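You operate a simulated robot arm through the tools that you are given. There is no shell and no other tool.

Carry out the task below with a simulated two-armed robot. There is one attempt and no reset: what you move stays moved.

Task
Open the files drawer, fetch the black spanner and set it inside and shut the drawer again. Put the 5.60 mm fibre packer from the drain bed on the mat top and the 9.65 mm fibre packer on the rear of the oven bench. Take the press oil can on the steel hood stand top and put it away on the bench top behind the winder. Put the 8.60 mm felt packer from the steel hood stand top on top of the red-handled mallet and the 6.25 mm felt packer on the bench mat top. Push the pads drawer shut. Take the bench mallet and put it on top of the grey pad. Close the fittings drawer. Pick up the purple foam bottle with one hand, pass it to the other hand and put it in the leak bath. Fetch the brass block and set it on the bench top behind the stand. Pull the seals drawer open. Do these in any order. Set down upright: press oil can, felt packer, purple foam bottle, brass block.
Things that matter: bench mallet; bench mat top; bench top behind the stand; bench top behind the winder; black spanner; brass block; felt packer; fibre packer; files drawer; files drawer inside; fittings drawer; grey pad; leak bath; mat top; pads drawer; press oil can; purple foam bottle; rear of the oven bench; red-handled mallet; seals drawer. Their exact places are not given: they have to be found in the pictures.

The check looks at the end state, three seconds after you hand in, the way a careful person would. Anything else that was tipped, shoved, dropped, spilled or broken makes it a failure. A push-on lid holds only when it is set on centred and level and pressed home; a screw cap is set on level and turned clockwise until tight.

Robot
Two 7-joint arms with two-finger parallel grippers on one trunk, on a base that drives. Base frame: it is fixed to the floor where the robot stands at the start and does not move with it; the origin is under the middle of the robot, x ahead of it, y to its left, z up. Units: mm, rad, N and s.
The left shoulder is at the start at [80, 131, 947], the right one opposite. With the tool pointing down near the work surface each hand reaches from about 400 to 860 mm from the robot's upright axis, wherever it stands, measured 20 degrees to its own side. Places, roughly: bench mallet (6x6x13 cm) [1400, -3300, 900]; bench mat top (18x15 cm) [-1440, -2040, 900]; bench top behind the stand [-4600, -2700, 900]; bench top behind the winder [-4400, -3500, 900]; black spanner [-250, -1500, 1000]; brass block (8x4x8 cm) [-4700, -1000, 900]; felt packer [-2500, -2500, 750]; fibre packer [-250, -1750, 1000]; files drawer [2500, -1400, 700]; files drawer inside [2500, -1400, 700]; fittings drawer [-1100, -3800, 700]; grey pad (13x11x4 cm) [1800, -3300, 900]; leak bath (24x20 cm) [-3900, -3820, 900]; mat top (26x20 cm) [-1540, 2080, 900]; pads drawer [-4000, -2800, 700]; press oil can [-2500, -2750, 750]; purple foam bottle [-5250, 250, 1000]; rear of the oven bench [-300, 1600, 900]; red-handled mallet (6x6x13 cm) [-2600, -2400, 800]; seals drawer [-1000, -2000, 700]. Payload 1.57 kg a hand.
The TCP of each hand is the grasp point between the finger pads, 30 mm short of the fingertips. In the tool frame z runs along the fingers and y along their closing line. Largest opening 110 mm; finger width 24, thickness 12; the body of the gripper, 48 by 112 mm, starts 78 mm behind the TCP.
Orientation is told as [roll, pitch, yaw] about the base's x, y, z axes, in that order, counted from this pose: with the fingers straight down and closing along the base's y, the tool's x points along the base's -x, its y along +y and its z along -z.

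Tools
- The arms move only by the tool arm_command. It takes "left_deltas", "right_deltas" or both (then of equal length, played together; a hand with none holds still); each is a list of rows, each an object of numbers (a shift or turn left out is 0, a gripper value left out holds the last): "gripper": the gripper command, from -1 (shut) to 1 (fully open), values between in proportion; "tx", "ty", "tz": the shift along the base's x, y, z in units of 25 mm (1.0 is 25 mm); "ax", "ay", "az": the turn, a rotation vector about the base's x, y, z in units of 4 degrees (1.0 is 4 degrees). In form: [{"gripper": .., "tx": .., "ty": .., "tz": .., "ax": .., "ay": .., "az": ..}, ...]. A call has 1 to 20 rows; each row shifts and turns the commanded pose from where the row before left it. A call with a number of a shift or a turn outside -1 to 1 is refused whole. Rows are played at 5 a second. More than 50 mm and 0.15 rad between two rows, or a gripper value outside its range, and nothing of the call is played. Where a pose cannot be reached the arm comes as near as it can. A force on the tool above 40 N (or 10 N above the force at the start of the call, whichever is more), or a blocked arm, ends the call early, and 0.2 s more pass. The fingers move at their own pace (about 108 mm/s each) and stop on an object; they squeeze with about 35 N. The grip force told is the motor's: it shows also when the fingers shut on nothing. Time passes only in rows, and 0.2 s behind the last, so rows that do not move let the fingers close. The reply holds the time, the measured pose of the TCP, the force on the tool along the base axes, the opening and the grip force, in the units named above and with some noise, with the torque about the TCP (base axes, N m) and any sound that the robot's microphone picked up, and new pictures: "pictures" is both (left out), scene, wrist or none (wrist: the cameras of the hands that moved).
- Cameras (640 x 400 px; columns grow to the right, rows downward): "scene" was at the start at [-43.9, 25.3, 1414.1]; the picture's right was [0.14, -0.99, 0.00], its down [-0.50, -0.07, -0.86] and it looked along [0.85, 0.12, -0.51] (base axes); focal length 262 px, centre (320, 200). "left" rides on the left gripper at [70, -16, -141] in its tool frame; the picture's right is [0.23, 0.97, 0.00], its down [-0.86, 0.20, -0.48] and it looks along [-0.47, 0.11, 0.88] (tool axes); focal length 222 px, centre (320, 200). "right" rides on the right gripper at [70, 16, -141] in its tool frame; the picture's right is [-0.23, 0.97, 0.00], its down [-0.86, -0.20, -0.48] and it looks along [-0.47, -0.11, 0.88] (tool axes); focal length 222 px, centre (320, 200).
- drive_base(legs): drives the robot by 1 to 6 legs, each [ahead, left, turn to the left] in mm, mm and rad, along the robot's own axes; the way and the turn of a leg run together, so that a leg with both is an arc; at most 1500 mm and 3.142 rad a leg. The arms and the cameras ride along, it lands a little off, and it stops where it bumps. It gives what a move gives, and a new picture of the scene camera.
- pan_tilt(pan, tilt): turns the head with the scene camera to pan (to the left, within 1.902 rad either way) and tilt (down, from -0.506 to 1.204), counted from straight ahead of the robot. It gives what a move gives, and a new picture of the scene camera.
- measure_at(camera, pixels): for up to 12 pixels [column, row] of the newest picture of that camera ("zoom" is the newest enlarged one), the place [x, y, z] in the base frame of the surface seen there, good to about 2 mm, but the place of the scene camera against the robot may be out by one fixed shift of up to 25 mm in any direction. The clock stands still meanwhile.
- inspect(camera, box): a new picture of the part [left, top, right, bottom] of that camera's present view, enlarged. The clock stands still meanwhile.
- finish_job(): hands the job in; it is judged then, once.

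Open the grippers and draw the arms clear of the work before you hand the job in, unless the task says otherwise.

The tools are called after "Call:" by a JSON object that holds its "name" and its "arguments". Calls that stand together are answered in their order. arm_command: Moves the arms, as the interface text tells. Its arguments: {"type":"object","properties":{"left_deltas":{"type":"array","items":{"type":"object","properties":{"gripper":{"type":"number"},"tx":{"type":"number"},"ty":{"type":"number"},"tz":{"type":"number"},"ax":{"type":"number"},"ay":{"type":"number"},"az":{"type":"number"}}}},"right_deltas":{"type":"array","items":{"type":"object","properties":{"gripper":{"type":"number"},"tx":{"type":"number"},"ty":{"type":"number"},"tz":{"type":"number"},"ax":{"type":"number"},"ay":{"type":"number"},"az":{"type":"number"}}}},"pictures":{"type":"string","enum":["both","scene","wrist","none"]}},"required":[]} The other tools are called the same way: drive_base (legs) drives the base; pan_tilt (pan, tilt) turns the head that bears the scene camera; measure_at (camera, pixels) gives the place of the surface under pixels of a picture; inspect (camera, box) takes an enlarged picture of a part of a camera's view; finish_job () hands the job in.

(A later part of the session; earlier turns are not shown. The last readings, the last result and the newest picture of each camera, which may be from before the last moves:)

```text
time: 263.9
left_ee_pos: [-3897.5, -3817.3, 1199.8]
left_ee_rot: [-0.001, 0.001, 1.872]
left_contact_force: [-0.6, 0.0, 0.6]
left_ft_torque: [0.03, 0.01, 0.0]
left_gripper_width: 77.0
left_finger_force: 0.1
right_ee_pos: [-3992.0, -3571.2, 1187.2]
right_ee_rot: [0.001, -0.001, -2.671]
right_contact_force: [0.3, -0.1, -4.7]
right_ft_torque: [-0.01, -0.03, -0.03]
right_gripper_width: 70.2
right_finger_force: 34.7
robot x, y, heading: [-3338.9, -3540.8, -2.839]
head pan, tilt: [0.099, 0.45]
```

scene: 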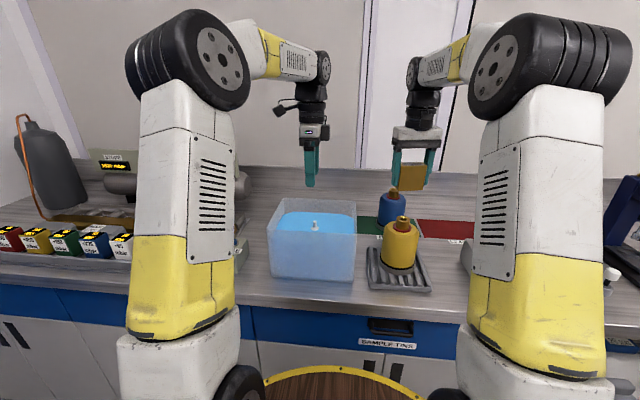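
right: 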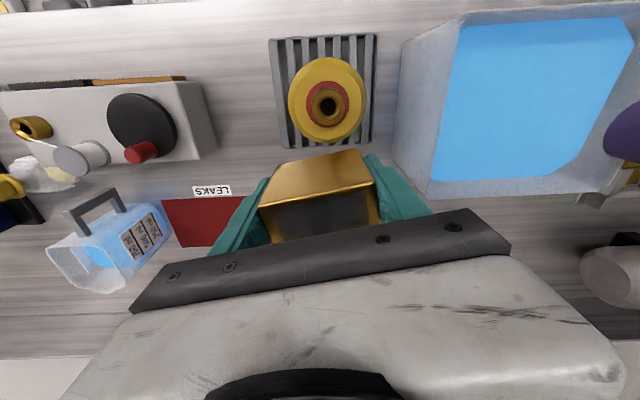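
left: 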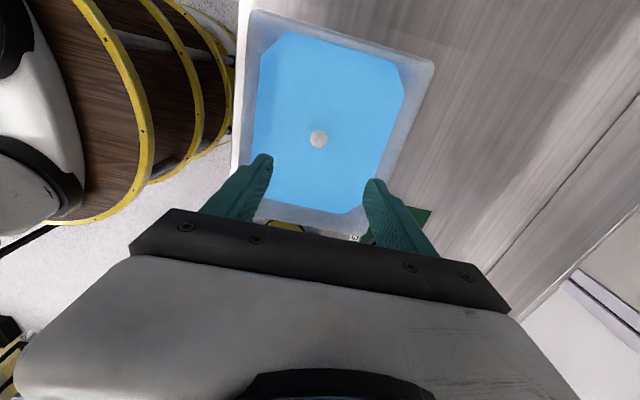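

The bottle stands in the bath, nozzle just above the water. I turn the left wrist back to neutral, then back off and slide right to the pads drawer.

Call:
{"name": "arm_command", "arguments": {"left_deltas": [{"az": 1, "tx": 0.3, "ty": 0.1}, {"az": 1, "tx": 0.3, "ty": 0.1}, {"az": 1, "tx": 0.3, "ty": 0.1}, {"az": 1, "tx": 0.3, "ty": 0.1}, {"az": 1, "tx": 0.3, "ty": 0.1}, {"az": 1, "tx": 0.3, "ty": 0.1}, {"az": 1, "tx": 0.3, "ty": 0.1}, {"az": 1, "tx": 0.3, "ty": 0.1}, {"az": 1, "tx": 0.3, "ty": 0.1}, {"az": 1, "tx": 0.3, "ty": 0.1}, {"az": 1, "tx": 0.3, "ty": 0.1}, {"az": 1}, {"az": 1}, {"az": 1}, {"az": 1}, {"az": 1}, {"az": 1}, {"az": 1}, {"az": 1}, {"az": 1}], "pictures": "none"}}

Call:
{"name": "drive_base", "arguments": {"legs": [[-380, 0, 0], [0, -1000, 0]]}}

Call:
{"name": "pan_tilt", "arguments": {"pan": 0.0, "tilt": 0.55}}

```text
time: 268.1
left_ee_pos: [-3815.1, -3788.8, 1200.2]
left_ee_rot: [0.0, 0.001, -3.012]
left_contact_force: [0.5, -0.3, 0.3]
left_ft_torque: [-0.02, -0.02, -0.03]
left_gripper_width: 77.1
left_finger_force: 0.1
right_ee_pos: [-3993.0, -3570.4, 1187.9]
right_ee_rot: [0.001, 0.001, -2.672]
right_contact_force: [-0.2, 0.3, -5.2]
right_ft_torque: [-0.01, 0.0, 0.01]
right_gripper_width: 69.8
right_finger_force: 34.9
robot x, y, heading: [-3335.8, -3540.5, -2.84]
head pan, tilt: [0.099, 0.45]
```

```text
time: 275.2
left_ee_pos: [-3764.1, -2739.7, 1199.7]
left_ee_rot: [0.0, 0.001, -2.99]
left_contact_force: [-0.1, 0.3, 0.2]
left_ft_torque: [-0.01, 0.04, 0.04]
left_gripper_width: 77.0
left_finger_force: 0.2
right_ee_pos: [-3948.0, -2527.0, 1187.2]
right_ee_rot: [0.002, 0.001, -2.647]
right_contact_force: [0.9, -1.2, -5.8]
right_ft_torque: [0.05, -0.01, 0.0]
right_gripper_width: 70.0
right_finger_force: 34.9
robot x, y, heading: [-3295.5, -2485.2, -2.816]
head pan, tilt: [0.099, 0.45]
```

scene: 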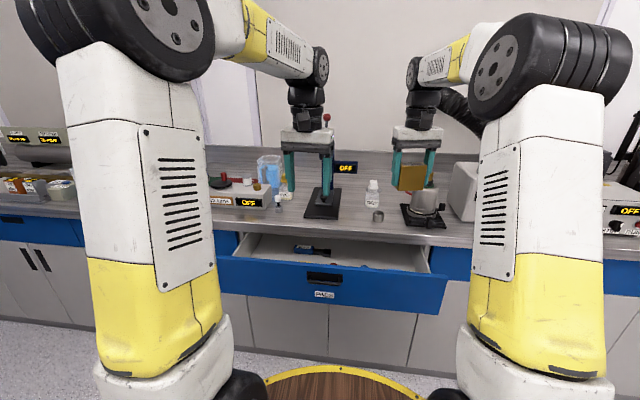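

```text
time: 275.9
left_ee_pos: [-3763.9, -2738.3, 1199.5]
left_ee_rot: [-0.001, -0.001, -2.992]
left_contact_force: [0.2, 0.3, -0.6]
left_ft_torque: [0.03, -0.01, 0.01]
left_gripper_width: 76.8
left_finger_force: 0.1
right_ee_pos: [-3947.3, -2526.5, 1188.4]
right_ee_rot: [-0.001, 0.0, -2.648]
right_contact_force: [0.1, -0.6, -7.2]
right_ft_torque: [0.02, 0.02, -0.02]
right_gripper_width: 69.9
right_finger_force: 34.7
robot x, y, heading: [-3297.4, -2478.8, -2.817]
head pan, tilt: [0.0, 0.55]
```

scene: 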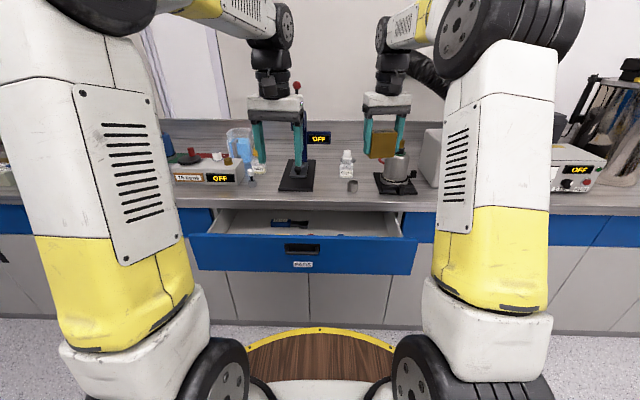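

The drawer front spans (192–415, 235–272), handle at (300,249). I measure it.

Call:
{"name": "measure_at", "arguments": {"camera": "scene", "pixels": [[302, 264], [303, 249], [255, 255], [350, 258], [410, 265], [197, 262], [350, 241], [350, 272], [430, 230], [430, 200], [300, 222]]}}

```text
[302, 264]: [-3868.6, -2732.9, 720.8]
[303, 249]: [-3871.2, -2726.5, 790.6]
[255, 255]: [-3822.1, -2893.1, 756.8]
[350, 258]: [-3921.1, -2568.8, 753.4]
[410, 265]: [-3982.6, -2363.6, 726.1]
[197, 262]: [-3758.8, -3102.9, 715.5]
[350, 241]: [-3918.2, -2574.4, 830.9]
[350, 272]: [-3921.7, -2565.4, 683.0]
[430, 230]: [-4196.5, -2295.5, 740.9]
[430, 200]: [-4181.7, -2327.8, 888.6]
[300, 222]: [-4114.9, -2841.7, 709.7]
```

The drawer front is about 186 mm from its closed plane. I close the left gripper, tilt it 60° forward and lower it in front of the drawer's middle below the handle.

Call:
{"name": "arm_command", "arguments": {"left_deltas": [{"gripper": -1, "az": 1, "tz": -0.9}, {"az": 1, "tz": -0.9}, {"tz": -0.93, "tx": -0.1, "ty": 0.06, "ax": -0.29, "ay": 0.957}, {"tz": -0.93, "tx": -0.1, "ty": 0.06, "ax": -0.29, "ay": 0.957}, {"tz": -0.93, "tx": -0.1, "ty": 0.06, "ax": -0.29, "ay": 0.957}, {"tz": -0.93, "tx": -0.1, "ty": 0.06, "ax": -0.29, "ay": 0.957}, {"tz": -0.93, "tx": -0.1, "ty": 0.06, "ax": -0.29, "ay": 0.957}, {"tz": -0.93, "tx": -0.1, "ty": 0.06, "ax": -0.29, "ay": 0.957}, {"tz": -0.93, "tx": -0.1, "ty": 0.06, "ax": -0.29, "ay": 0.957}, {"tz": -0.93, "tx": -0.1, "ty": 0.06, "ax": -0.29, "ay": 0.957}, {"tz": -0.93, "tx": -0.1, "ty": 0.06, "ax": -0.29, "ay": 0.957}, {"tz": -0.93, "tx": -0.1, "ty": 0.06, "ax": -0.29, "ay": 0.957}, {"tz": -0.93, "tx": -0.1, "ty": 0.06, "ax": -0.29, "ay": 0.957}, {"tz": -0.93, "tx": -0.1, "ty": 0.06, "ax": -0.29, "ay": 0.957}, {"tz": -0.93, "tx": -0.1, "ty": 0.06, "ax": -0.29, "ay": 0.957}, {"tz": -0.93, "tx": -0.1, "ty": 0.06, "ax": -0.29, "ay": 0.957}, {"tz": -0.93, "tx": -0.1, "ty": 0.06, "ax": -0.29, "ay": 0.957}, {"tz": -0.93}]}}

```text
time: 279.7
left_ee_pos: [-3799.9, -2716.9, 780.2]
left_ee_rot: [0.006, -1.049, -2.853]
left_contact_force: [0.0, -0.3, 0.2]
left_ft_torque: [0.05, 0.01, -0.02]
left_gripper_width: 0.1
left_finger_force: 21.1
left hand out of reach, approached as far as the arm can: row 10
right_ee_pos: [-3947.2, -2527.3, 1186.2]
right_ee_rot: [0.001, 0.0, -2.648]
right_contact_force: [0.2, -0.5, -5.9]
right_ft_torque: [-0.01, -0.02, 0.0]
right_gripper_width: 69.8
right_finger_force: 34.8
robot x, y, heading: [-3294.8, -2479.7, -2.819]
head pan, tilt: [0.0, 0.55]
```

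scene: 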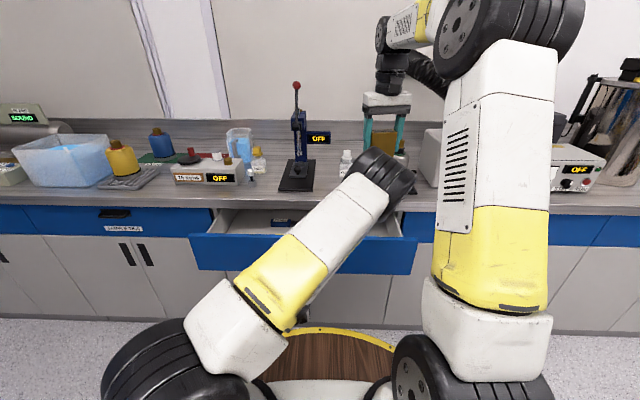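
left: 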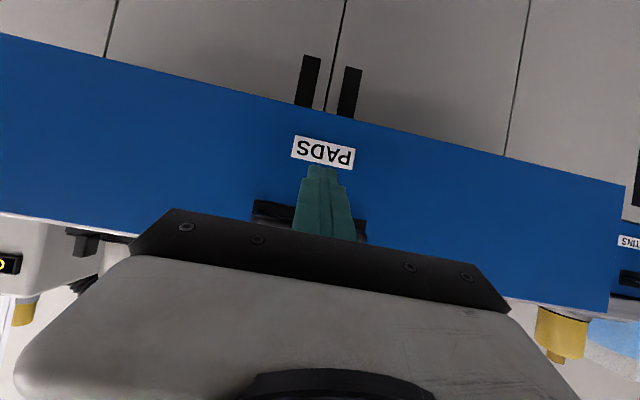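

The closed fingertips sit in front of the PADS label. I lower 30 mm to stay below the handle and advance to contact.

Call:
{"name": "arm_command", "arguments": {"left_deltas": [{"tz": -0.6}, {"tz": -0.6}, {"tx": -0.957, "ty": -0.29}, {"tx": -0.957, "ty": -0.29}, {"tx": -0.957, "ty": -0.29}, {"tx": -0.957, "ty": -0.29}], "pictures": "wrist"}}

```text
time: 281.1
left_ee_pos: [-3895.4, -2745.3, 749.6]
left_ee_rot: [0.006, -1.048, -2.854]
left_contact_force: [-0.2, 0.5, -0.8]
left_ft_torque: [0.01, -0.02, 0.0]
left_gripper_width: 0.0
left_finger_force: 20.6
right_ee_pos: [-3947.4, -2527.1, 1187.2]
right_ee_rot: [0.0, 0.001, -2.648]
right_contact_force: [0.8, 1.0, -4.9]
right_ft_torque: [0.02, -0.02, -0.03]
right_gripper_width: 70.2
right_finger_force: 34.5
robot x, y, heading: [-3292.8, -2482.1, -2.813]
head pan, tilt: [0.0, 0.55]
```

left: 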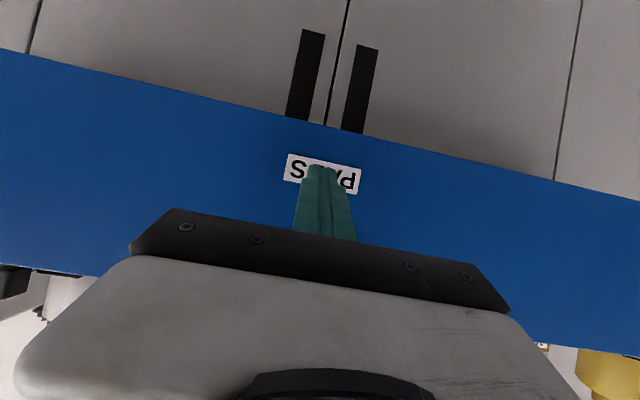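

I measure the drawer face near the tip to see whether it is moving yet.

Call:
{"name": "measure_at", "arguments": {"camera": "left", "pixels": [[295, 172], [355, 185], [200, 180], [450, 220], [330, 120], [560, 180]]}}

```text
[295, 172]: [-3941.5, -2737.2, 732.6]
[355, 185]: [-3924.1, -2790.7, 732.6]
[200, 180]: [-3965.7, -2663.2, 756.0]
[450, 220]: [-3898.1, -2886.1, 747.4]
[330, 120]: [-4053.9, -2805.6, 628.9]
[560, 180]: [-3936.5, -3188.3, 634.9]
```

The drawer is already moving; about 128 mm remains to the cabinet plane. I keep pushing until resistance.

Call:
{"name": "arm_command", "arguments": {"left_deltas": [{"tx": -0.957, "ty": -0.29}, {"tx": -0.957, "ty": -0.29}, {"tx": -0.957, "ty": -0.29}, {"tx": -0.957, "ty": -0.29}, {"tx": -0.6, "ty": -0.18}, {"tx": -0.2, "ty": -0.06}]}}

```text
time: 282.5
left_ee_pos: [-4010.6, -2779.8, 747.9]
left_ee_rot: [0.005, -1.047, -2.853]
left_contact_force: [0.1, -0.4, -0.2]
left_ft_torque: [0.0, -0.03, -0.01]
left_gripper_width: 0.2
left_finger_force: 21.8
right_ee_pos: [-3948.0, -2526.0, 1186.5]
right_ee_rot: [0.001, 0.002, -2.647]
right_contact_force: [0.1, 0.9, -4.9]
right_ft_torque: [-0.02, -0.01, -0.04]
right_gripper_width: 69.4
right_finger_force: 34.9
robot x, y, heading: [-3291.5, -2482.5, -2.82]
head pan, tilt: [0.0, 0.55]
```

scene: 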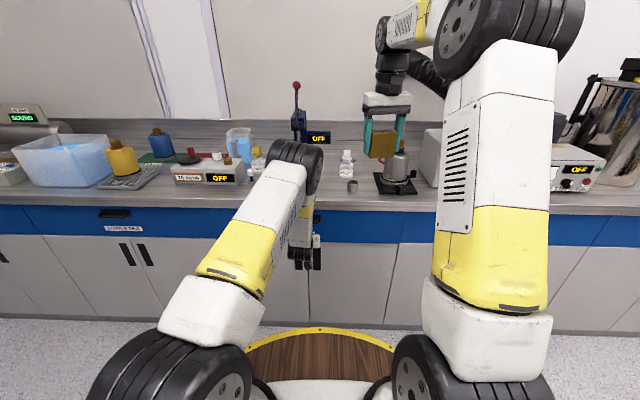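
left: 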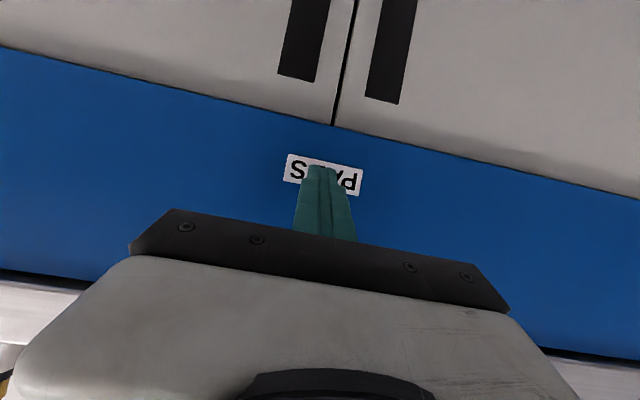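

Nearly flush. I push on in small steps until the force rises.

Call:
{"name": "arm_command", "arguments": {"left_deltas": [{"tx": -0.2, "ty": -0.06}, {"tx": -0.2, "ty": -0.06}, {"tx": -0.2, "ty": -0.06}, {"tx": -0.2, "ty": -0.06}], "pictures": "wrist"}}

```text
time: 283.5
left_ee_pos: [-4025.0, -2784.1, 746.5]
left_ee_rot: [0.006, -1.039, -2.853]
left_contact_force: [7.3, 2.9, 3.0]
left_ft_torque: [-0.02, 0.01, -0.01]
left_gripper_width: 0.1
left_finger_force: 21.1
right_ee_pos: [-3946.4, -2526.8, 1187.2]
right_ee_rot: [0.0, 0.0, -2.648]
right_contact_force: [0.0, 0.3, -5.0]
right_ft_torque: [-0.01, -0.02, 0.01]
right_gripper_width: 69.8
right_finger_force: 35.2
robot x, y, heading: [-3295.2, -2482.8, -2.815]
head pan, tilt: [0.0, 0.55]
stopped in row 4 (left hand): the force on the tool passed its limit at 55 N (the readings are from after the stop); the commanded pose is now the measured one
```

left: 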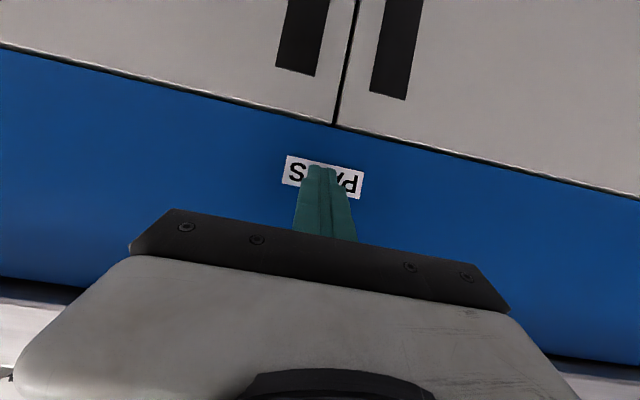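

The drawer hit its stop – shut. I retract the left hand, then raise and untilt it.

Call:
{"name": "arm_command", "arguments": {"left_deltas": [{"tx": 0.957, "ty": 0.29}, {"tx": 0.957, "ty": 0.29}, {"tx": 0.957, "ty": 0.29}, {"tx": 0.957, "ty": 0.29}, {"tx": 0.957, "ty": 0.29}, {"tx": 0.957, "ty": 0.29}, {"tx": 0.957, "ty": 0.29}, {"tx": 0.957, "ty": 0.29}], "pictures": "none"}}

Call:
{"name": "arm_command", "arguments": {"left_deltas": [{"tz": 0.93, "tx": 0.1, "ty": -0.1, "ax": 0.29, "ay": -0.957}, {"tz": 0.93, "tx": 0.1, "ty": -0.1, "ax": 0.29, "ay": -0.957}, {"tz": 0.93, "tx": 0.1, "ty": -0.1, "ax": 0.29, "ay": -0.957}, {"tz": 0.93, "tx": 0.1, "ty": -0.1, "ax": 0.29, "ay": -0.957}, {"tz": 0.93, "tx": 0.1, "ty": -0.1, "ax": 0.29, "ay": -0.957}, {"tz": 0.93, "tx": 0.1, "ty": -0.1, "ax": 0.29, "ay": -0.957}, {"tz": 0.93, "tx": 0.1, "ty": -0.1, "ax": 0.29, "ay": -0.957}, {"tz": 0.93, "ax": 0.29, "ay": -0.957}, {"tz": 0.93, "ax": 0.29, "ay": -0.957}, {"tz": 0.93, "ax": 0.29, "ay": -0.957}, {"tz": 0.93, "ax": 0.29, "ay": -0.957}, {"tz": 0.93, "ax": 0.29, "ay": -0.957}, {"tz": 0.93, "ax": 0.29, "ay": -0.957}, {"tz": 0.93, "ax": 0.29, "ay": -0.957}, {"tz": 0.93, "ax": 0.29, "ay": -0.9}, {"tz": 0.93}, {"tz": 0.93}, {"tz": 0.93}]}}

```text
time: 285.3
left_ee_pos: [-3835.1, -2724.8, 747.7]
left_ee_rot: [0.003, -1.04, -2.852]
left_contact_force: [-0.3, -0.5, 0.0]
left_ft_torque: [-0.01, -0.03, 0.01]
left_gripper_width: 0.0
left_finger_force: 20.8
right_ee_pos: [-3947.2, -2526.5, 1187.5]
right_ee_rot: [0.0, 0.0, -2.648]
right_contact_force: [-0.3, 0.1, -5.8]
right_ft_torque: [0.0, -0.01, 0.01]
right_gripper_width: 69.7
right_finger_force: 35.0
robot x, y, heading: [-3294.6, -2480.0, -2.818]
head pan, tilt: [0.0, 0.55]
```

```text
time: 289.1
left_ee_pos: [-3818.1, -2743.8, 1163.7]
left_ee_rot: [-0.001, 0.005, -2.851]
left_contact_force: [-1.0, -0.2, -0.4]
left_ft_torque: [0.01, -0.01, -0.01]
left_gripper_width: 0.1
left_finger_force: 21.5
right_ee_pos: [-3947.8, -2526.4, 1187.5]
right_ee_rot: [-0.001, 0.003, -2.648]
right_contact_force: [0.3, -0.3, -5.4]
right_ft_torque: [-0.01, -0.04, 0.02]
right_gripper_width: 69.5
right_finger_force: 34.8
robot x, y, heading: [-3294.8, -2483.1, -2.819]
head pan, tilt: [0.0, 0.55]
```

scene: 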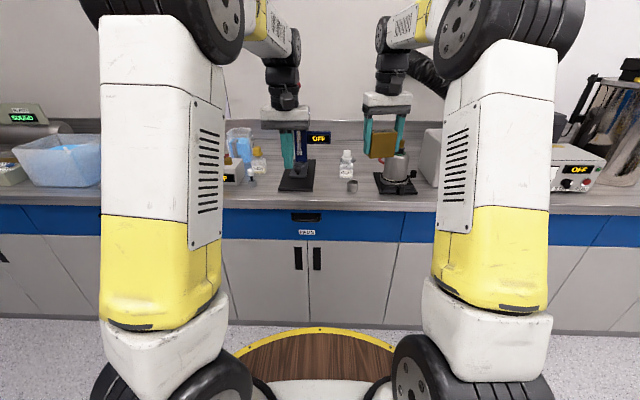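
left: 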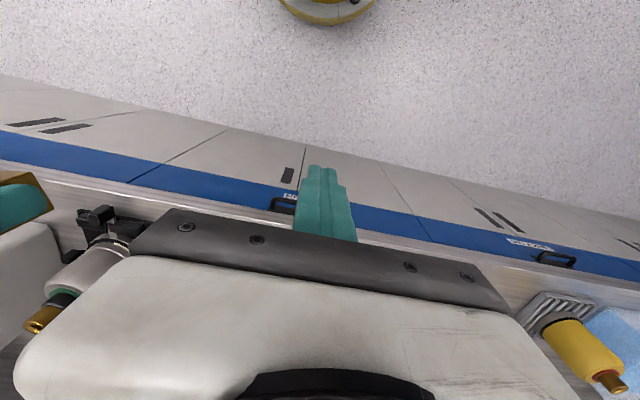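

The pads drawer is flush. Now I look at the area behind the stand to place the brass block.

Call:
{"name": "inspect", "arguments": {"camera": "scene", "box": [230, 100, 430, 220]}}

Call:
{"name": "measure_at", "arguments": {"camera": "scene", "pixels": [[345, 140], [335, 150], [355, 150], [350, 145], [320, 145], [322, 134], [300, 165], [347, 165], [390, 135], [300, 120], [365, 140], [345, 125]]}}

```text
3.20 times, centred on (330, 160) of scene
```

zoom: 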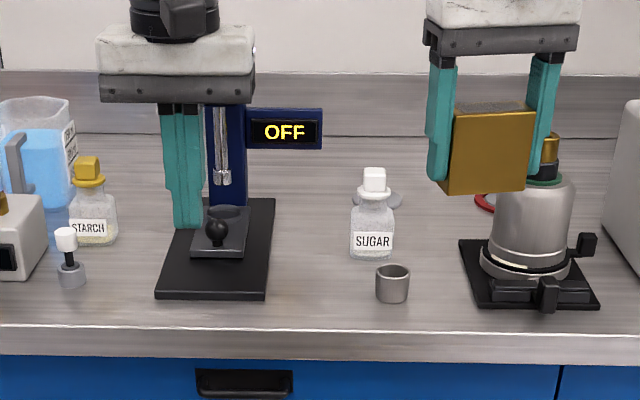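

```text
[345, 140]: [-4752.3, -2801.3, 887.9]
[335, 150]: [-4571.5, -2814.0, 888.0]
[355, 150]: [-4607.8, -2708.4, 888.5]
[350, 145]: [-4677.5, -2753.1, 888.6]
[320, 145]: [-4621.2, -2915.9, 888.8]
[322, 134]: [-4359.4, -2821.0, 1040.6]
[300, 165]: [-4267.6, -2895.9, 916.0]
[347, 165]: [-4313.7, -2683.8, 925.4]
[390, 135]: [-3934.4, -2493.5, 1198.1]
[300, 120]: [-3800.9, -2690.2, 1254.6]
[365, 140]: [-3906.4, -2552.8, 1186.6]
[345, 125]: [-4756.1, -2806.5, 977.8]
```

The spot (-4600,-2700) is bare bench. I first tuck the left hand back to the left so it clears the blue stand, then drive straight in.

Call:
{"name": "arm_command", "arguments": {"left_deltas": [{"tx": 0.97, "ty": -0.7, "tz": 0.16}, {"tx": 0.97, "ty": -0.7, "tz": 0.16}, {"tx": 0.97, "ty": -0.7, "tz": 0.16}, {"tx": 0.97, "ty": -0.7, "tz": 0.16}, {"tx": 0.97, "ty": -0.7, "tz": 0.16}, {"tx": 0.97, "ty": -0.7, "tz": 0.16}, {"tx": 0.97, "ty": -0.7, "tz": 0.16}, {"tx": 0.97, "ty": -0.7, "tz": 0.16}, {"tx": 0.97, "ty": -0.7, "tz": 0.16}, {"tx": 0.97, "ty": -0.7, "tz": 0.16}], "pictures": "none"}}

Call:
{"name": "drive_base", "arguments": {"legs": [[0, 0, -0.029], [440, -30, 0]]}}

Call:
{"name": "measure_at", "arguments": {"camera": "scene", "pixels": [[320, 310], [320, 312], [320, 250], [320, 255], [320, 260], [320, 240], [360, 150]]}}

```text
time: 291.3
left_ee_pos: [-3575.6, -2919.1, 1205.1]
left_ee_rot: [-0.001, 0.004, -2.853]
left_contact_force: [-1.2, -0.4, -0.2]
left_ft_torque: [-0.02, -0.03, 0.0]
left_gripper_width: 0.0
left_finger_force: 21.5
right_ee_pos: [-3946.9, -2526.9, 1187.4]
right_ee_rot: [-0.001, 0.001, -2.647]
right_contact_force: [0.0, 0.2, -5.8]
right_ft_torque: [-0.05, -0.03, -0.01]
right_gripper_width: 69.7
right_finger_force: 35.0
robot x, y, heading: [-3294.0, -2483.6, -2.81]
head pan, tilt: [0.0, 0.55]
```

```text
time: 294.4
left_ee_pos: [-4018.7, -3008.4, 1203.5]
left_ee_rot: [-0.002, 0.003, -2.884]
left_contact_force: [0.1, 0.7, 0.5]
left_ft_torque: [0.0, 0.03, -0.01]
left_gripper_width: 0.0
left_finger_force: 21.6
right_ee_pos: [-4375.2, -2602.6, 1188.0]
right_ee_rot: [0.0, 0.001, -2.679]
right_contact_force: [0.3, 0.0, -5.9]
right_ft_torque: [-0.02, 0.01, 0.03]
right_gripper_width: 69.9
right_finger_force: 35.3
robot x, y, heading: [-3718.8, -2580.4, -2.852]
head pan, tilt: [0.0, 0.55]
```

scene: 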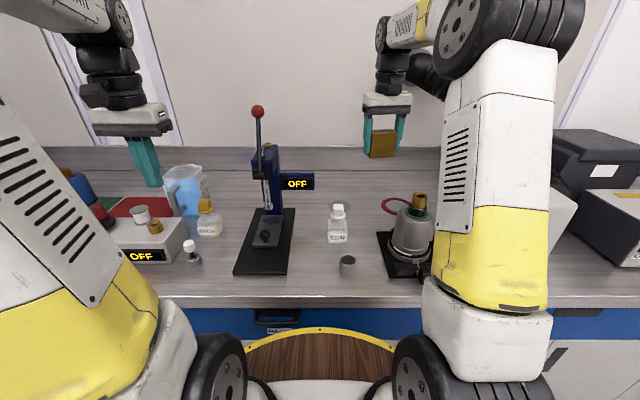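

```text
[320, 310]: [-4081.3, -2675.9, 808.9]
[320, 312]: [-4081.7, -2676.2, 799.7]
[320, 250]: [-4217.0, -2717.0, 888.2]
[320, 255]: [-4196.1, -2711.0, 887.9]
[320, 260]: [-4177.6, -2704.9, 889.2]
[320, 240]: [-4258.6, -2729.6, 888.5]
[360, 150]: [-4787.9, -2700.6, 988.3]
```

I move 35 mm closer, then extend the right hand toward the spot at mid height and look.

Call:
{"name": "drive_base", "arguments": {"legs": [[35, 0, 0]]}}

Call:
{"name": "arm_command", "arguments": {"right_deltas": [{"tx": -0.8, "ty": -0.3, "tz": -0.6}, {"tx": -0.8, "ty": -0.3, "tz": -0.6}, {"tx": -0.8, "ty": -0.3, "tz": -0.6}, {"tx": -0.8, "ty": -0.3, "tz": -0.6}, {"tx": -0.8, "ty": -0.3, "tz": -0.6}]}}

```text
time: 295.2
left_ee_pos: [-4051.5, -3019.3, 1205.2]
left_ee_rot: [-0.001, 0.003, -2.885]
left_contact_force: [0.1, -0.4, -0.4]
left_ft_torque: [-0.04, -0.02, -0.03]
left_gripper_width: 0.0
left_finger_force: 20.9
right_ee_pos: [-4410.0, -2613.1, 1186.3]
right_ee_rot: [0.0, 0.001, -2.681]
right_contact_force: [0.8, 0.0, -6.2]
right_ft_torque: [-0.03, 0.03, 0.01]
right_gripper_width: 69.6
right_finger_force: 34.7
robot x, y, heading: [-3757.2, -2590.8, -2.853]
head pan, tilt: [0.0, 0.55]
```

scene: 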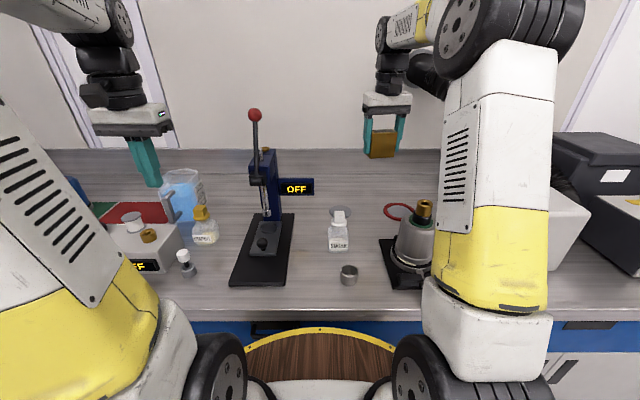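

```text
time: 296.4
left_ee_pos: [-4052.7, -3019.1, 1206.3]
left_ee_rot: [-0.001, 0.003, -2.884]
left_contact_force: [0.3, -0.8, 0.0]
left_ft_torque: [-0.05, 0.01, -0.02]
left_gripper_width: 0.0
left_finger_force: 20.9
right_ee_pos: [-4509.8, -2650.5, 1111.8]
right_ee_rot: [0.001, 0.002, -2.683]
right_contact_force: [0.6, -0.1, -4.6]
right_ft_torque: [0.01, -0.01, -0.01]
right_gripper_width: 69.8
right_finger_force: 35.0
robot x, y, heading: [-3758.9, -2591.0, -2.848]
head pan, tilt: [0.0, 0.55]
```

scene: 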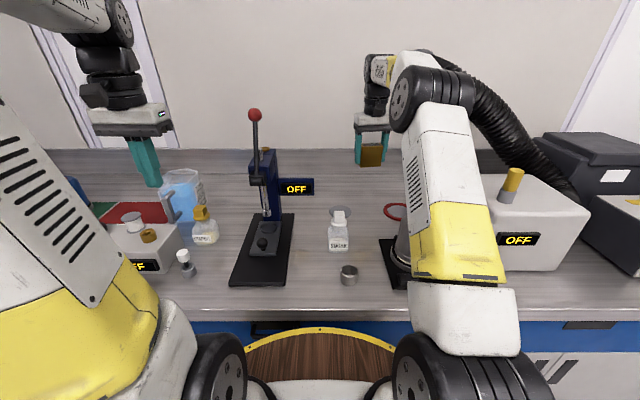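
right: 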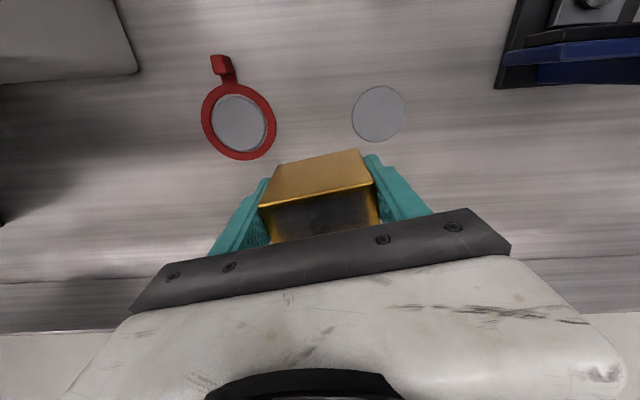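

I measure the disc and the red lens in the wrist view to make sure the target spot is clear of them.

Call:
{"name": "measure_at", "arguments": {"camera": "right", "pixels": [[378, 113], [378, 140], [240, 118], [240, 155], [150, 230], [520, 220], [80, 300]]}}

```text
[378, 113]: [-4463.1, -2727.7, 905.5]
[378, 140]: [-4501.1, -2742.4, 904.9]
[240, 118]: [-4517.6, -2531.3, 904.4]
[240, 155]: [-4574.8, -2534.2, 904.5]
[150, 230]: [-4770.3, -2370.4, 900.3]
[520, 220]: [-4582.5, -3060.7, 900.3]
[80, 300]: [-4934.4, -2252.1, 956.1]
```

The target (-4590,-2697) is clear of both. I extend and lower toward it.

Call:
{"name": "arm_command", "arguments": {"right_deltas": [{"tz": -1, "tx": -0.3, "ty": -0.2}, {"tz": -1, "tx": -0.4, "ty": -0.25}, {"tz": -1, "tx": -0.5, "ty": -0.3}, {"tz": -1, "tx": -0.5, "ty": -0.3}, {"tz": -0.6, "tx": -0.7, "ty": -0.4}, {"tx": -0.8, "ty": -0.43}, {"tx": 0}], "pictures": "wrist"}}

```text
time: 298.0
left_ee_pos: [-4052.1, -3018.5, 1204.7]
left_ee_rot: [-0.001, 0.004, -2.884]
left_contact_force: [0.5, 1.6, -0.4]
left_ft_torque: [0.01, -0.01, 0.01]
left_gripper_width: 0.0
left_finger_force: 21.8
right_ee_pos: [-4569.9, -2689.5, 995.8]
right_ee_rot: [0.001, 0.001, -2.68]
right_contact_force: [-0.1, 0.1, -5.3]
right_ft_torque: [0.0, -0.03, -0.01]
right_gripper_width: 69.7
right_finger_force: 34.9
right hand out of reach, approached as far as the arm can: row 6
robot x, y, heading: [-3752.7, -2591.4, -2.848]
head pan, tilt: [0.0, 0.55]
```

right: 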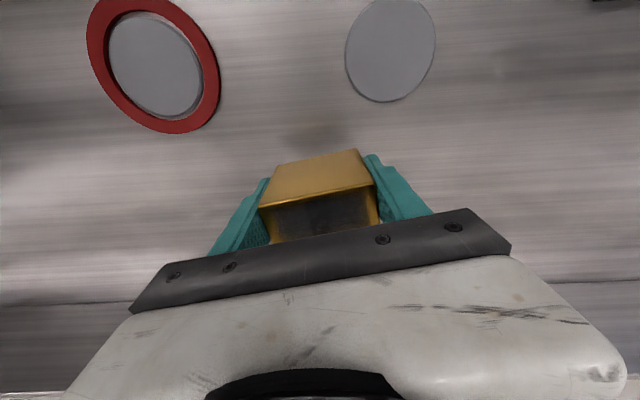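

At (-4570,-2690). I lower further and try a little more extension.

Call:
{"name": "arm_command", "arguments": {"right_deltas": [{"tz": -0.9}, {"tz": -0.8}, {"tx": -0.45, "ty": -0.15}, {"tx": 0}], "pictures": "none"}}

```text
time: 299.0
left_ee_pos: [-4052.7, -3017.7, 1205.1]
left_ee_rot: [0.0, 0.006, -2.884]
left_contact_force: [1.2, 0.5, 0.3]
left_ft_torque: [0.01, -0.03, -0.01]
left_gripper_width: 0.2
left_finger_force: 21.1
right_ee_pos: [-4575.7, -2694.2, 952.0]
right_ee_rot: [-0.001, 0.001, -2.681]
right_contact_force: [-0.3, -0.3, -5.1]
right_ft_torque: [0.0, 0.01, 0.01]
right_gripper_width: 69.7
right_finger_force: 35.4
right hand out of reach, approached as far as the arm can: row 3
robot x, y, heading: [-3755.3, -2588.1, -2.847]
head pan, tilt: [0.0, 0.55]
```

Good enough: (-4576,-2694). I lower to contact.

Call:
{"name": "arm_command", "arguments": {"right_deltas": [{"tz": -0.3}, {"tz": -0.1}, {"tz": 0}], "pictures": "none"}}

Call:
{"name": "arm_command", "arguments": {"right_deltas": [{"tz": -0.05}, {"tz": 0}], "pictures": "none"}}

```text
time: 299.8
left_ee_pos: [-4050.9, -3018.9, 1204.4]
left_ee_rot: [-0.001, 0.007, -2.881]
left_contact_force: [-0.1, 0.1, -0.3]
left_ft_torque: [0.0, 0.01, 0.0]
left_gripper_width: 0.0
left_finger_force: 21.3
right_ee_pos: [-4576.4, -2693.0, 942.8]
right_ee_rot: [-0.001, 0.002, -2.682]
right_contact_force: [-0.2, 0.1, -5.3]
right_ft_torque: [0.02, -0.02, -0.01]
right_gripper_width: 69.8
right_finger_force: 35.3
robot x, y, heading: [-3753.4, -2589.9, -2.851]
head pan, tilt: [0.0, 0.55]
```

```text
time: 300.4
left_ee_pos: [-4051.1, -3019.4, 1204.9]
left_ee_rot: [-0.001, 0.006, -2.884]
left_contact_force: [0.2, 0.2, -0.2]
left_ft_torque: [0.0, 0.01, -0.02]
left_gripper_width: 0.0
left_finger_force: 21.1
right_ee_pos: [-4576.3, -2692.5, 940.7]
right_ee_rot: [0.0, 0.002, -2.682]
right_contact_force: [-0.8, 0.3, -5.6]
right_ft_torque: [0.05, 0.01, 0.0]
right_gripper_width: 69.9
right_finger_force: 34.6
robot x, y, heading: [-3754.7, -2587.9, -2.853]
head pan, tilt: [0.0, 0.55]
```

Call:
{"name": "arm_command", "arguments": {"right_deltas": [{"tz": -0.05}, {"tz": 0}], "pictures": "none"}}

```text
time: 301.0
left_ee_pos: [-4051.9, -3018.2, 1205.7]
left_ee_rot: [-0.002, 0.003, -2.883]
left_contact_force: [0.0, -0.3, -0.6]
left_ft_torque: [0.01, 0.02, 0.04]
left_gripper_width: 0.0
left_finger_force: 21.6
right_ee_pos: [-4575.3, -2692.3, 939.2]
right_ee_rot: [0.001, 0.0, -2.682]
right_contact_force: [-0.1, 0.7, -0.3]
right_ft_torque: [-0.04, 0.07, 0.02]
right_gripper_width: 69.9
right_finger_force: 35.4
robot x, y, heading: [-3752.9, -2590.8, -2.848]
head pan, tilt: [0.0, 0.55]
```

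The weight is taken by the bench. I release, rise and withdraw.

Call:
{"name": "arm_command", "arguments": {"right_deltas": [{"gripper": 0.75}, {"gripper": 0.75}, {"gripper": 0.75}, {"tz": 1, "tx": 0.1}, {"tz": 1, "tx": 0.15}, {"tz": 1, "tx": 0.2}, {"tz": 1, "tx": 0.3, "ty": 0.1}, {"tz": 1, "tx": 0.3, "ty": 0.1}, {"tz": 1, "tx": 0.4, "ty": 0.1}, {"tz": 1, "tx": 0.5, "ty": 0.15}, {"tz": 1, "tx": 0.6, "ty": 0.2}, {"tz": 1, "tx": 0.6, "ty": 0.2}, {"tz": 1, "tx": 0.8, "ty": 0.3}, {"tx": 0.9, "ty": 0.3}, {"tx": 0.9, "ty": 0.3}]}}

```text
time: 304.2
left_ee_pos: [-4051.2, -3017.9, 1204.2]
left_ee_rot: [-0.001, 0.004, -2.882]
left_contact_force: [0.0, 0.2, -0.2]
left_ft_torque: [0.03, 0.0, -0.02]
left_gripper_width: 0.1
left_finger_force: 21.7
right_ee_pos: [-4431.6, -2647.7, 1188.9]
right_ee_rot: [0.001, 0.002, -2.681]
right_contact_force: [0.0, 0.0, -0.4]
right_ft_torque: [-0.01, -0.03, 0.01]
right_gripper_width: 96.2
right_finger_force: 0.0
robot x, y, heading: [-3758.3, -2592.1, -2.848]
head pan, tilt: [0.0, 0.55]
```

scene: 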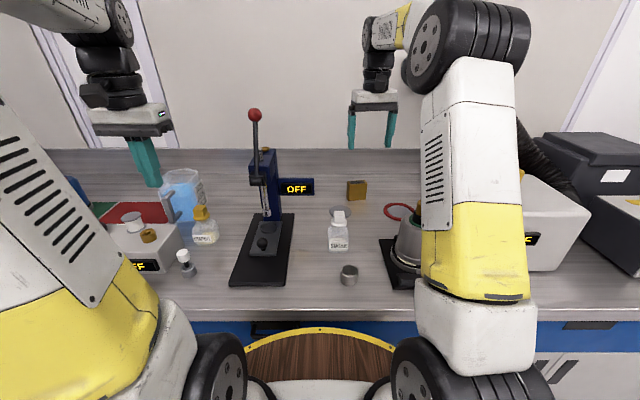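
right: 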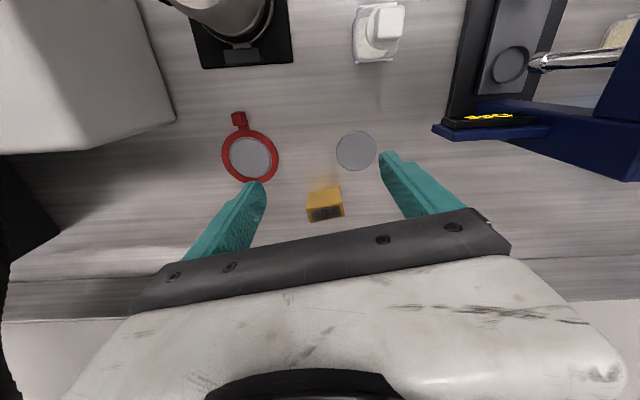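

The brass block stands free behind the stand. I back off, turn round and face the hood stand.

Call:
{"name": "drive_base", "arguments": {"legs": [[-350, 0, 0], [0, 260, 0], [0, 0, 3.14]]}}

Call:
{"name": "pan_tilt", "arguments": {"pan": 0.0, "tilt": 0.65}}

```text
time: 315.2
left_ee_pos: [-3030.0, -2320.7, 1204.3]
left_ee_rot: [0.0, 0.003, 0.216]
left_contact_force: [0.3, 0.0, 0.5]
left_ft_torque: [-0.02, 0.02, 0.01]
left_gripper_width: 0.0
left_finger_force: 21.8
right_ee_pos: [-2666.4, -2706.9, 1188.9]
right_ee_rot: [0.001, 0.002, 0.419]
right_contact_force: [-1.1, -0.7, -0.5]
right_ft_torque: [0.0, -0.01, 0.01]
right_gripper_width: 96.4
right_finger_force: 0.0
robot x, y, heading: [-3345.3, -2736.6, 0.254]
head pan, tilt: [0.0, 0.55]
```

scene: 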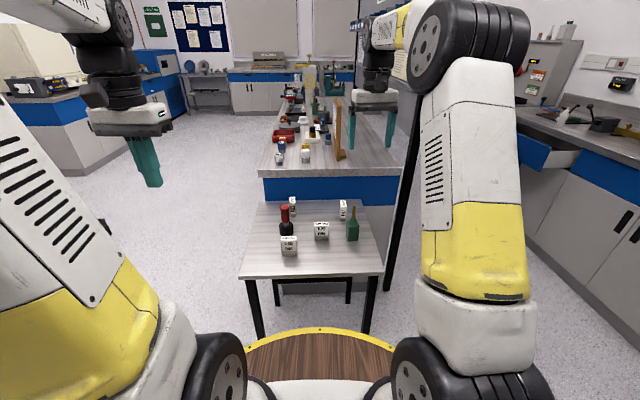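

```text
time: 315.9
left_ee_pos: [-3030.5, -2320.0, 1205.2]
left_ee_rot: [-0.002, 0.003, 0.217]
left_contact_force: [0.3, 0.1, 0.3]
left_ft_torque: [0.0, 0.0, 0.0]
left_gripper_width: 0.0
left_finger_force: 21.3
right_ee_pos: [-2665.9, -2707.5, 1189.3]
right_ee_rot: [0.0, 0.001, 0.419]
right_contact_force: [-0.3, 0.3, -0.1]
right_ft_torque: [0.02, 0.01, -0.01]
right_gripper_width: 96.2
right_finger_force: 0.0
robot x, y, heading: [-3345.6, -2740.4, 0.253]
head pan, tilt: [0.0, 0.649]
```

scene: 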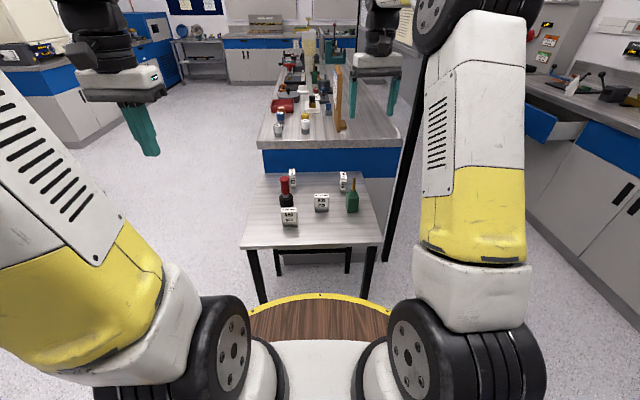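

The stand is straight ahead. I drive 180 mm closer, open the left gripper and bring it over the stand for a wrist view.

Call:
{"name": "drive_base", "arguments": {"legs": [[0, 0, 0.04], [180, 0, 0]]}}

Call:
{"name": "arm_command", "arguments": {"left_deltas": [{"gripper": 0.5, "tx": 0.9, "ty": -0.1, "tz": -0.3}, {"tx": 0.9, "ty": -0.1, "tz": -0.3}, {"tx": 0.9, "ty": -0.1, "tz": -0.3}, {"tx": 0.9, "ty": -0.1, "tz": -0.3}, {"tx": 0.9, "ty": -0.1, "tz": -0.3}, {"tx": 0.9, "ty": -0.1, "tz": -0.3}, {"tx": 0.9, "ty": -0.1, "tz": -0.3}, {"tx": 0.9, "ty": -0.1, "tz": -0.3}]}}

```text
time: 317.7
left_ee_pos: [-2875.8, -2256.7, 1205.2]
left_ee_rot: [-0.001, 0.003, 0.257]
left_contact_force: [-0.6, 1.3, 1.0]
left_ft_torque: [0.03, -0.02, 0.04]
left_gripper_width: 0.0
left_finger_force: 21.3
right_ee_pos: [-2495.4, -2626.5, 1189.9]
right_ee_rot: [0.0, 0.001, 0.458]
right_contact_force: [-0.4, 0.2, 0.9]
right_ft_torque: [0.0, -0.05, 0.0]
right_gripper_width: 96.5
right_finger_force: 0.0
robot x, y, heading: [-3174.8, -2689.7, 0.295]
head pan, tilt: [0.0, 0.649]
```

scene: 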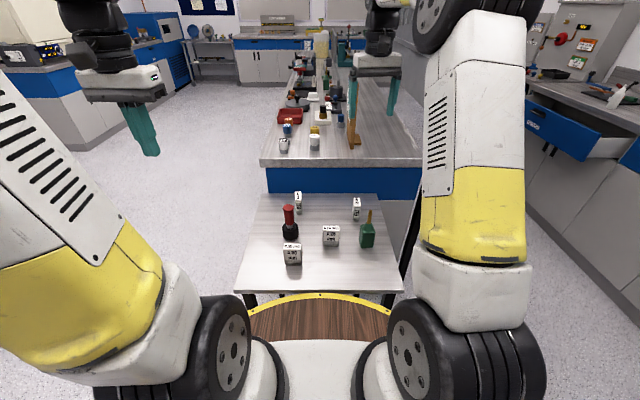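

```text
time: 319.5
left_ee_pos: [-2695.2, -2277.0, 1146.5]
left_ee_rot: [-0.001, 0.004, 0.257]
left_contact_force: [-0.5, 0.2, -0.2]
left_ft_torque: [-0.01, -0.03, -0.01]
left_gripper_width: 82.6
left_finger_force: 0.1
right_ee_pos: [-2496.2, -2627.6, 1188.7]
right_ee_rot: [0.001, -0.001, 0.46]
right_contact_force: [0.6, -0.9, -0.3]
right_ft_torque: [0.0, -0.04, -0.01]
right_gripper_width: 96.2
right_finger_force: 0.1
robot x, y, heading: [-3171.5, -2684.9, 0.291]
head pan, tilt: [0.0, 0.649]
```

scene: 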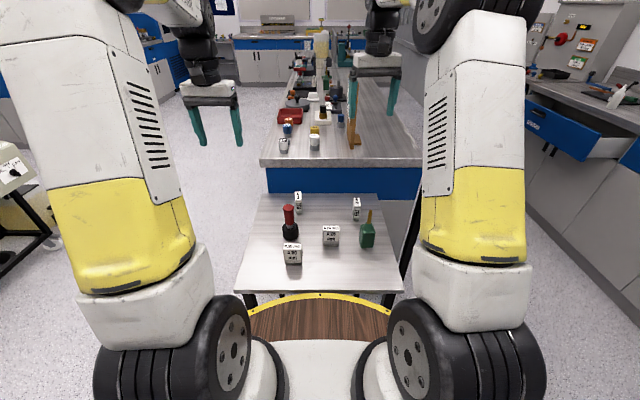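
left: 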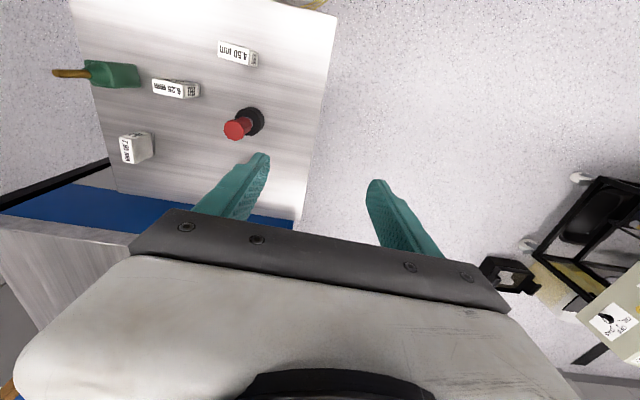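

I zoom the left wrist view on the stand and measure.

Call:
{"name": "inspect", "arguments": {"camera": "left", "box": [60, 20, 300, 220]}}

Call:
{"name": "inspect", "arguments": {"camera": "scene", "box": [240, 180, 400, 290]}}

```text
2.00 times, centred on (180, 120) of left
```

zoom: 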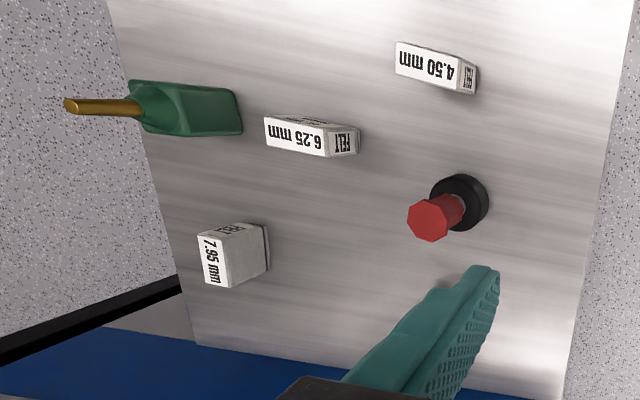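

```text
3.64 times, centred on (320, 235) of scene
```

zoom: 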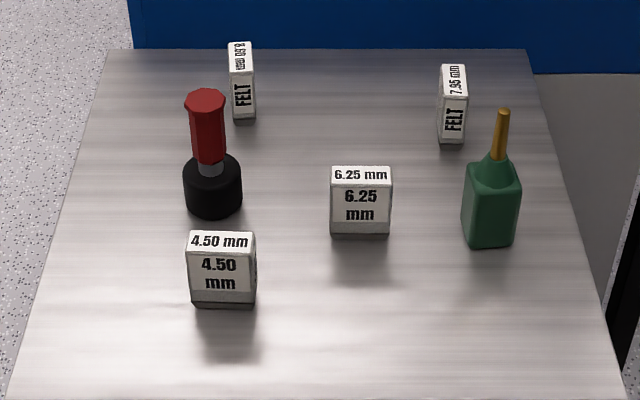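

Call:
{"name": "measure_at", "arguments": {"camera": "zoom", "pixels": [[205, 97], [190, 97], [220, 97], [240, 52], [243, 100], [235, 110], [360, 174], [362, 210], [492, 215], [503, 112], [212, 200], [300, 120]]}}

Call:
{"name": "measure_at", "arguments": {"camera": "left", "pixels": [[234, 130], [226, 128], [240, 137], [252, 118], [107, 75], [175, 87], [120, 152], [115, 68]]}}

```text
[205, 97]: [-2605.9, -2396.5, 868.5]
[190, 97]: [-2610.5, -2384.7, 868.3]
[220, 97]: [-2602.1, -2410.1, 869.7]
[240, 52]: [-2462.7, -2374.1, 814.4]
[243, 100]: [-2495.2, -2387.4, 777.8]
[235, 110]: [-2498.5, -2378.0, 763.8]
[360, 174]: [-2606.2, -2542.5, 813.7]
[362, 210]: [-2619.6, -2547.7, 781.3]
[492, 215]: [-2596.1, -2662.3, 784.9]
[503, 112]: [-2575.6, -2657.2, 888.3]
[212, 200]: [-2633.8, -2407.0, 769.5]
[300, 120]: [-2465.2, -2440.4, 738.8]
```

```text
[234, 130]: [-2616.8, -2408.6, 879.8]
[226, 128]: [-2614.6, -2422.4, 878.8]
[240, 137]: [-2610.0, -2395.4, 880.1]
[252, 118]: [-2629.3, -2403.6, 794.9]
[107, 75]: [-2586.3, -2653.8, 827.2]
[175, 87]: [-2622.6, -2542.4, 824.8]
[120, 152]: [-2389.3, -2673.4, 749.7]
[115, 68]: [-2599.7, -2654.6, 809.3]
```

The mallet's top is at (-2617,-2409,880); the 8.60 packer should be near (-2482,-2389). I move the left hand above it.

Call:
{"name": "arm_command", "arguments": {"left_deltas": [{"tx": 0.95, "ty": -0.5, "tz": -0.8}, {"tx": 0.95, "ty": -0.5, "tz": -0.8}, {"tx": 0.95, "ty": -0.5, "tz": -0.8}, {"tx": 0.95, "ty": -0.5, "tz": -0.8}, {"tx": 0.95, "ty": -0.5, "tz": -0.8}, {"tx": 0.95, "ty": -0.5, "tz": -0.8}, {"tx": 0.95, "ty": -0.5, "tz": -0.8}, {"tx": 0.95, "ty": -0.5, "tz": -0.8}, {"tx": 0.95, "ty": -0.5, "tz": -0.6}]}}

```text
time: 321.5
left_ee_pos: [-2481.8, -2389.5, 967.5]
left_ee_rot: [-0.002, 0.004, 0.258]
left_contact_force: [0.1, 0.6, 0.1]
left_ft_torque: [-0.03, -0.02, -0.03]
left_gripper_width: 82.5
left_finger_force: 0.0
right_ee_pos: [-2494.6, -2627.0, 1190.2]
right_ee_rot: [-0.001, -0.001, 0.46]
right_contact_force: [-0.2, -0.7, 0.3]
right_ft_torque: [-0.02, -0.05, 0.01]
right_gripper_width: 96.2
right_finger_force: 0.0
robot x, y, heading: [-3174.5, -2681.9, 0.298]
head pan, tilt: [0.0, 0.649]
```

scene: 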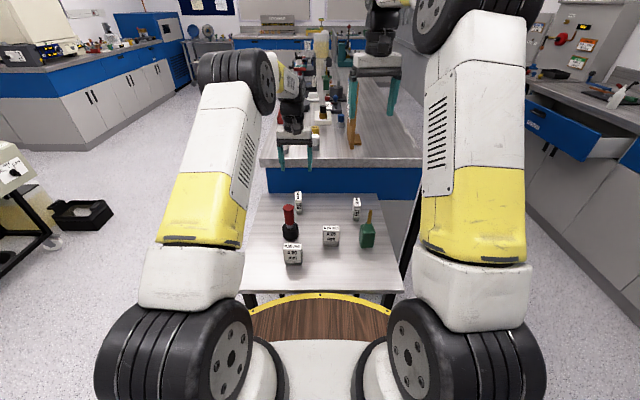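
left: 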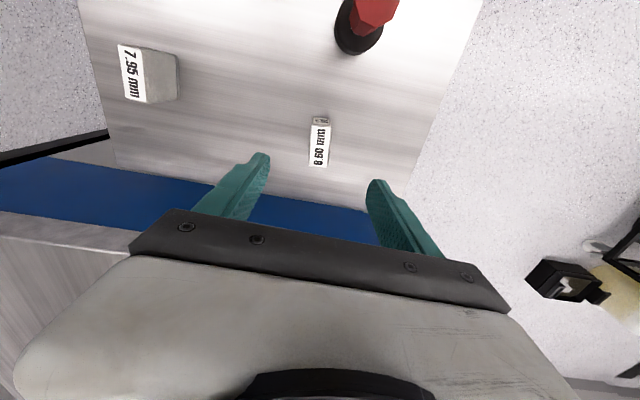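

I zoom and measure the 8.60 packer's top in the wrist view and the island edge.

Call:
{"name": "inspect", "arguments": {"camera": "left", "box": [240, 80, 400, 200]}}

Call:
{"name": "measure_at", "arguments": {"camera": "left", "pixels": [[100, 190], [60, 225], [330, 210], [60, 240]]}}

```text
3.33 times, centred on (320, 140) of left
```

zoom: 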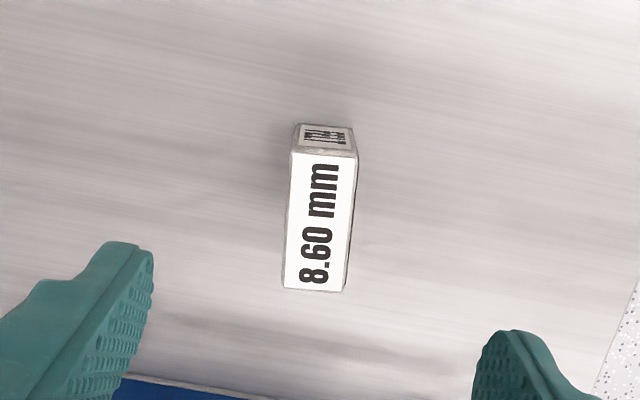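

```text
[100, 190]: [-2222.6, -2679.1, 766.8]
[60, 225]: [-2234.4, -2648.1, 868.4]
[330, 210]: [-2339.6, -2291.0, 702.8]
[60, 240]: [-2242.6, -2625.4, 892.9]
```

Call:
{"name": "measure_at", "arguments": {"camera": "zoom", "pixels": [[294, 154], [354, 158], [286, 286], [343, 290], [320, 222], [322, 135]]}}

```text
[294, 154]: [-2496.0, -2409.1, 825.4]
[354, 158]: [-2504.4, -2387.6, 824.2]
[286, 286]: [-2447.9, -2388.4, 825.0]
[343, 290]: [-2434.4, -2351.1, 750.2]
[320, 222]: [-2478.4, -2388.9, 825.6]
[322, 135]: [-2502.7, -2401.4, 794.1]
```

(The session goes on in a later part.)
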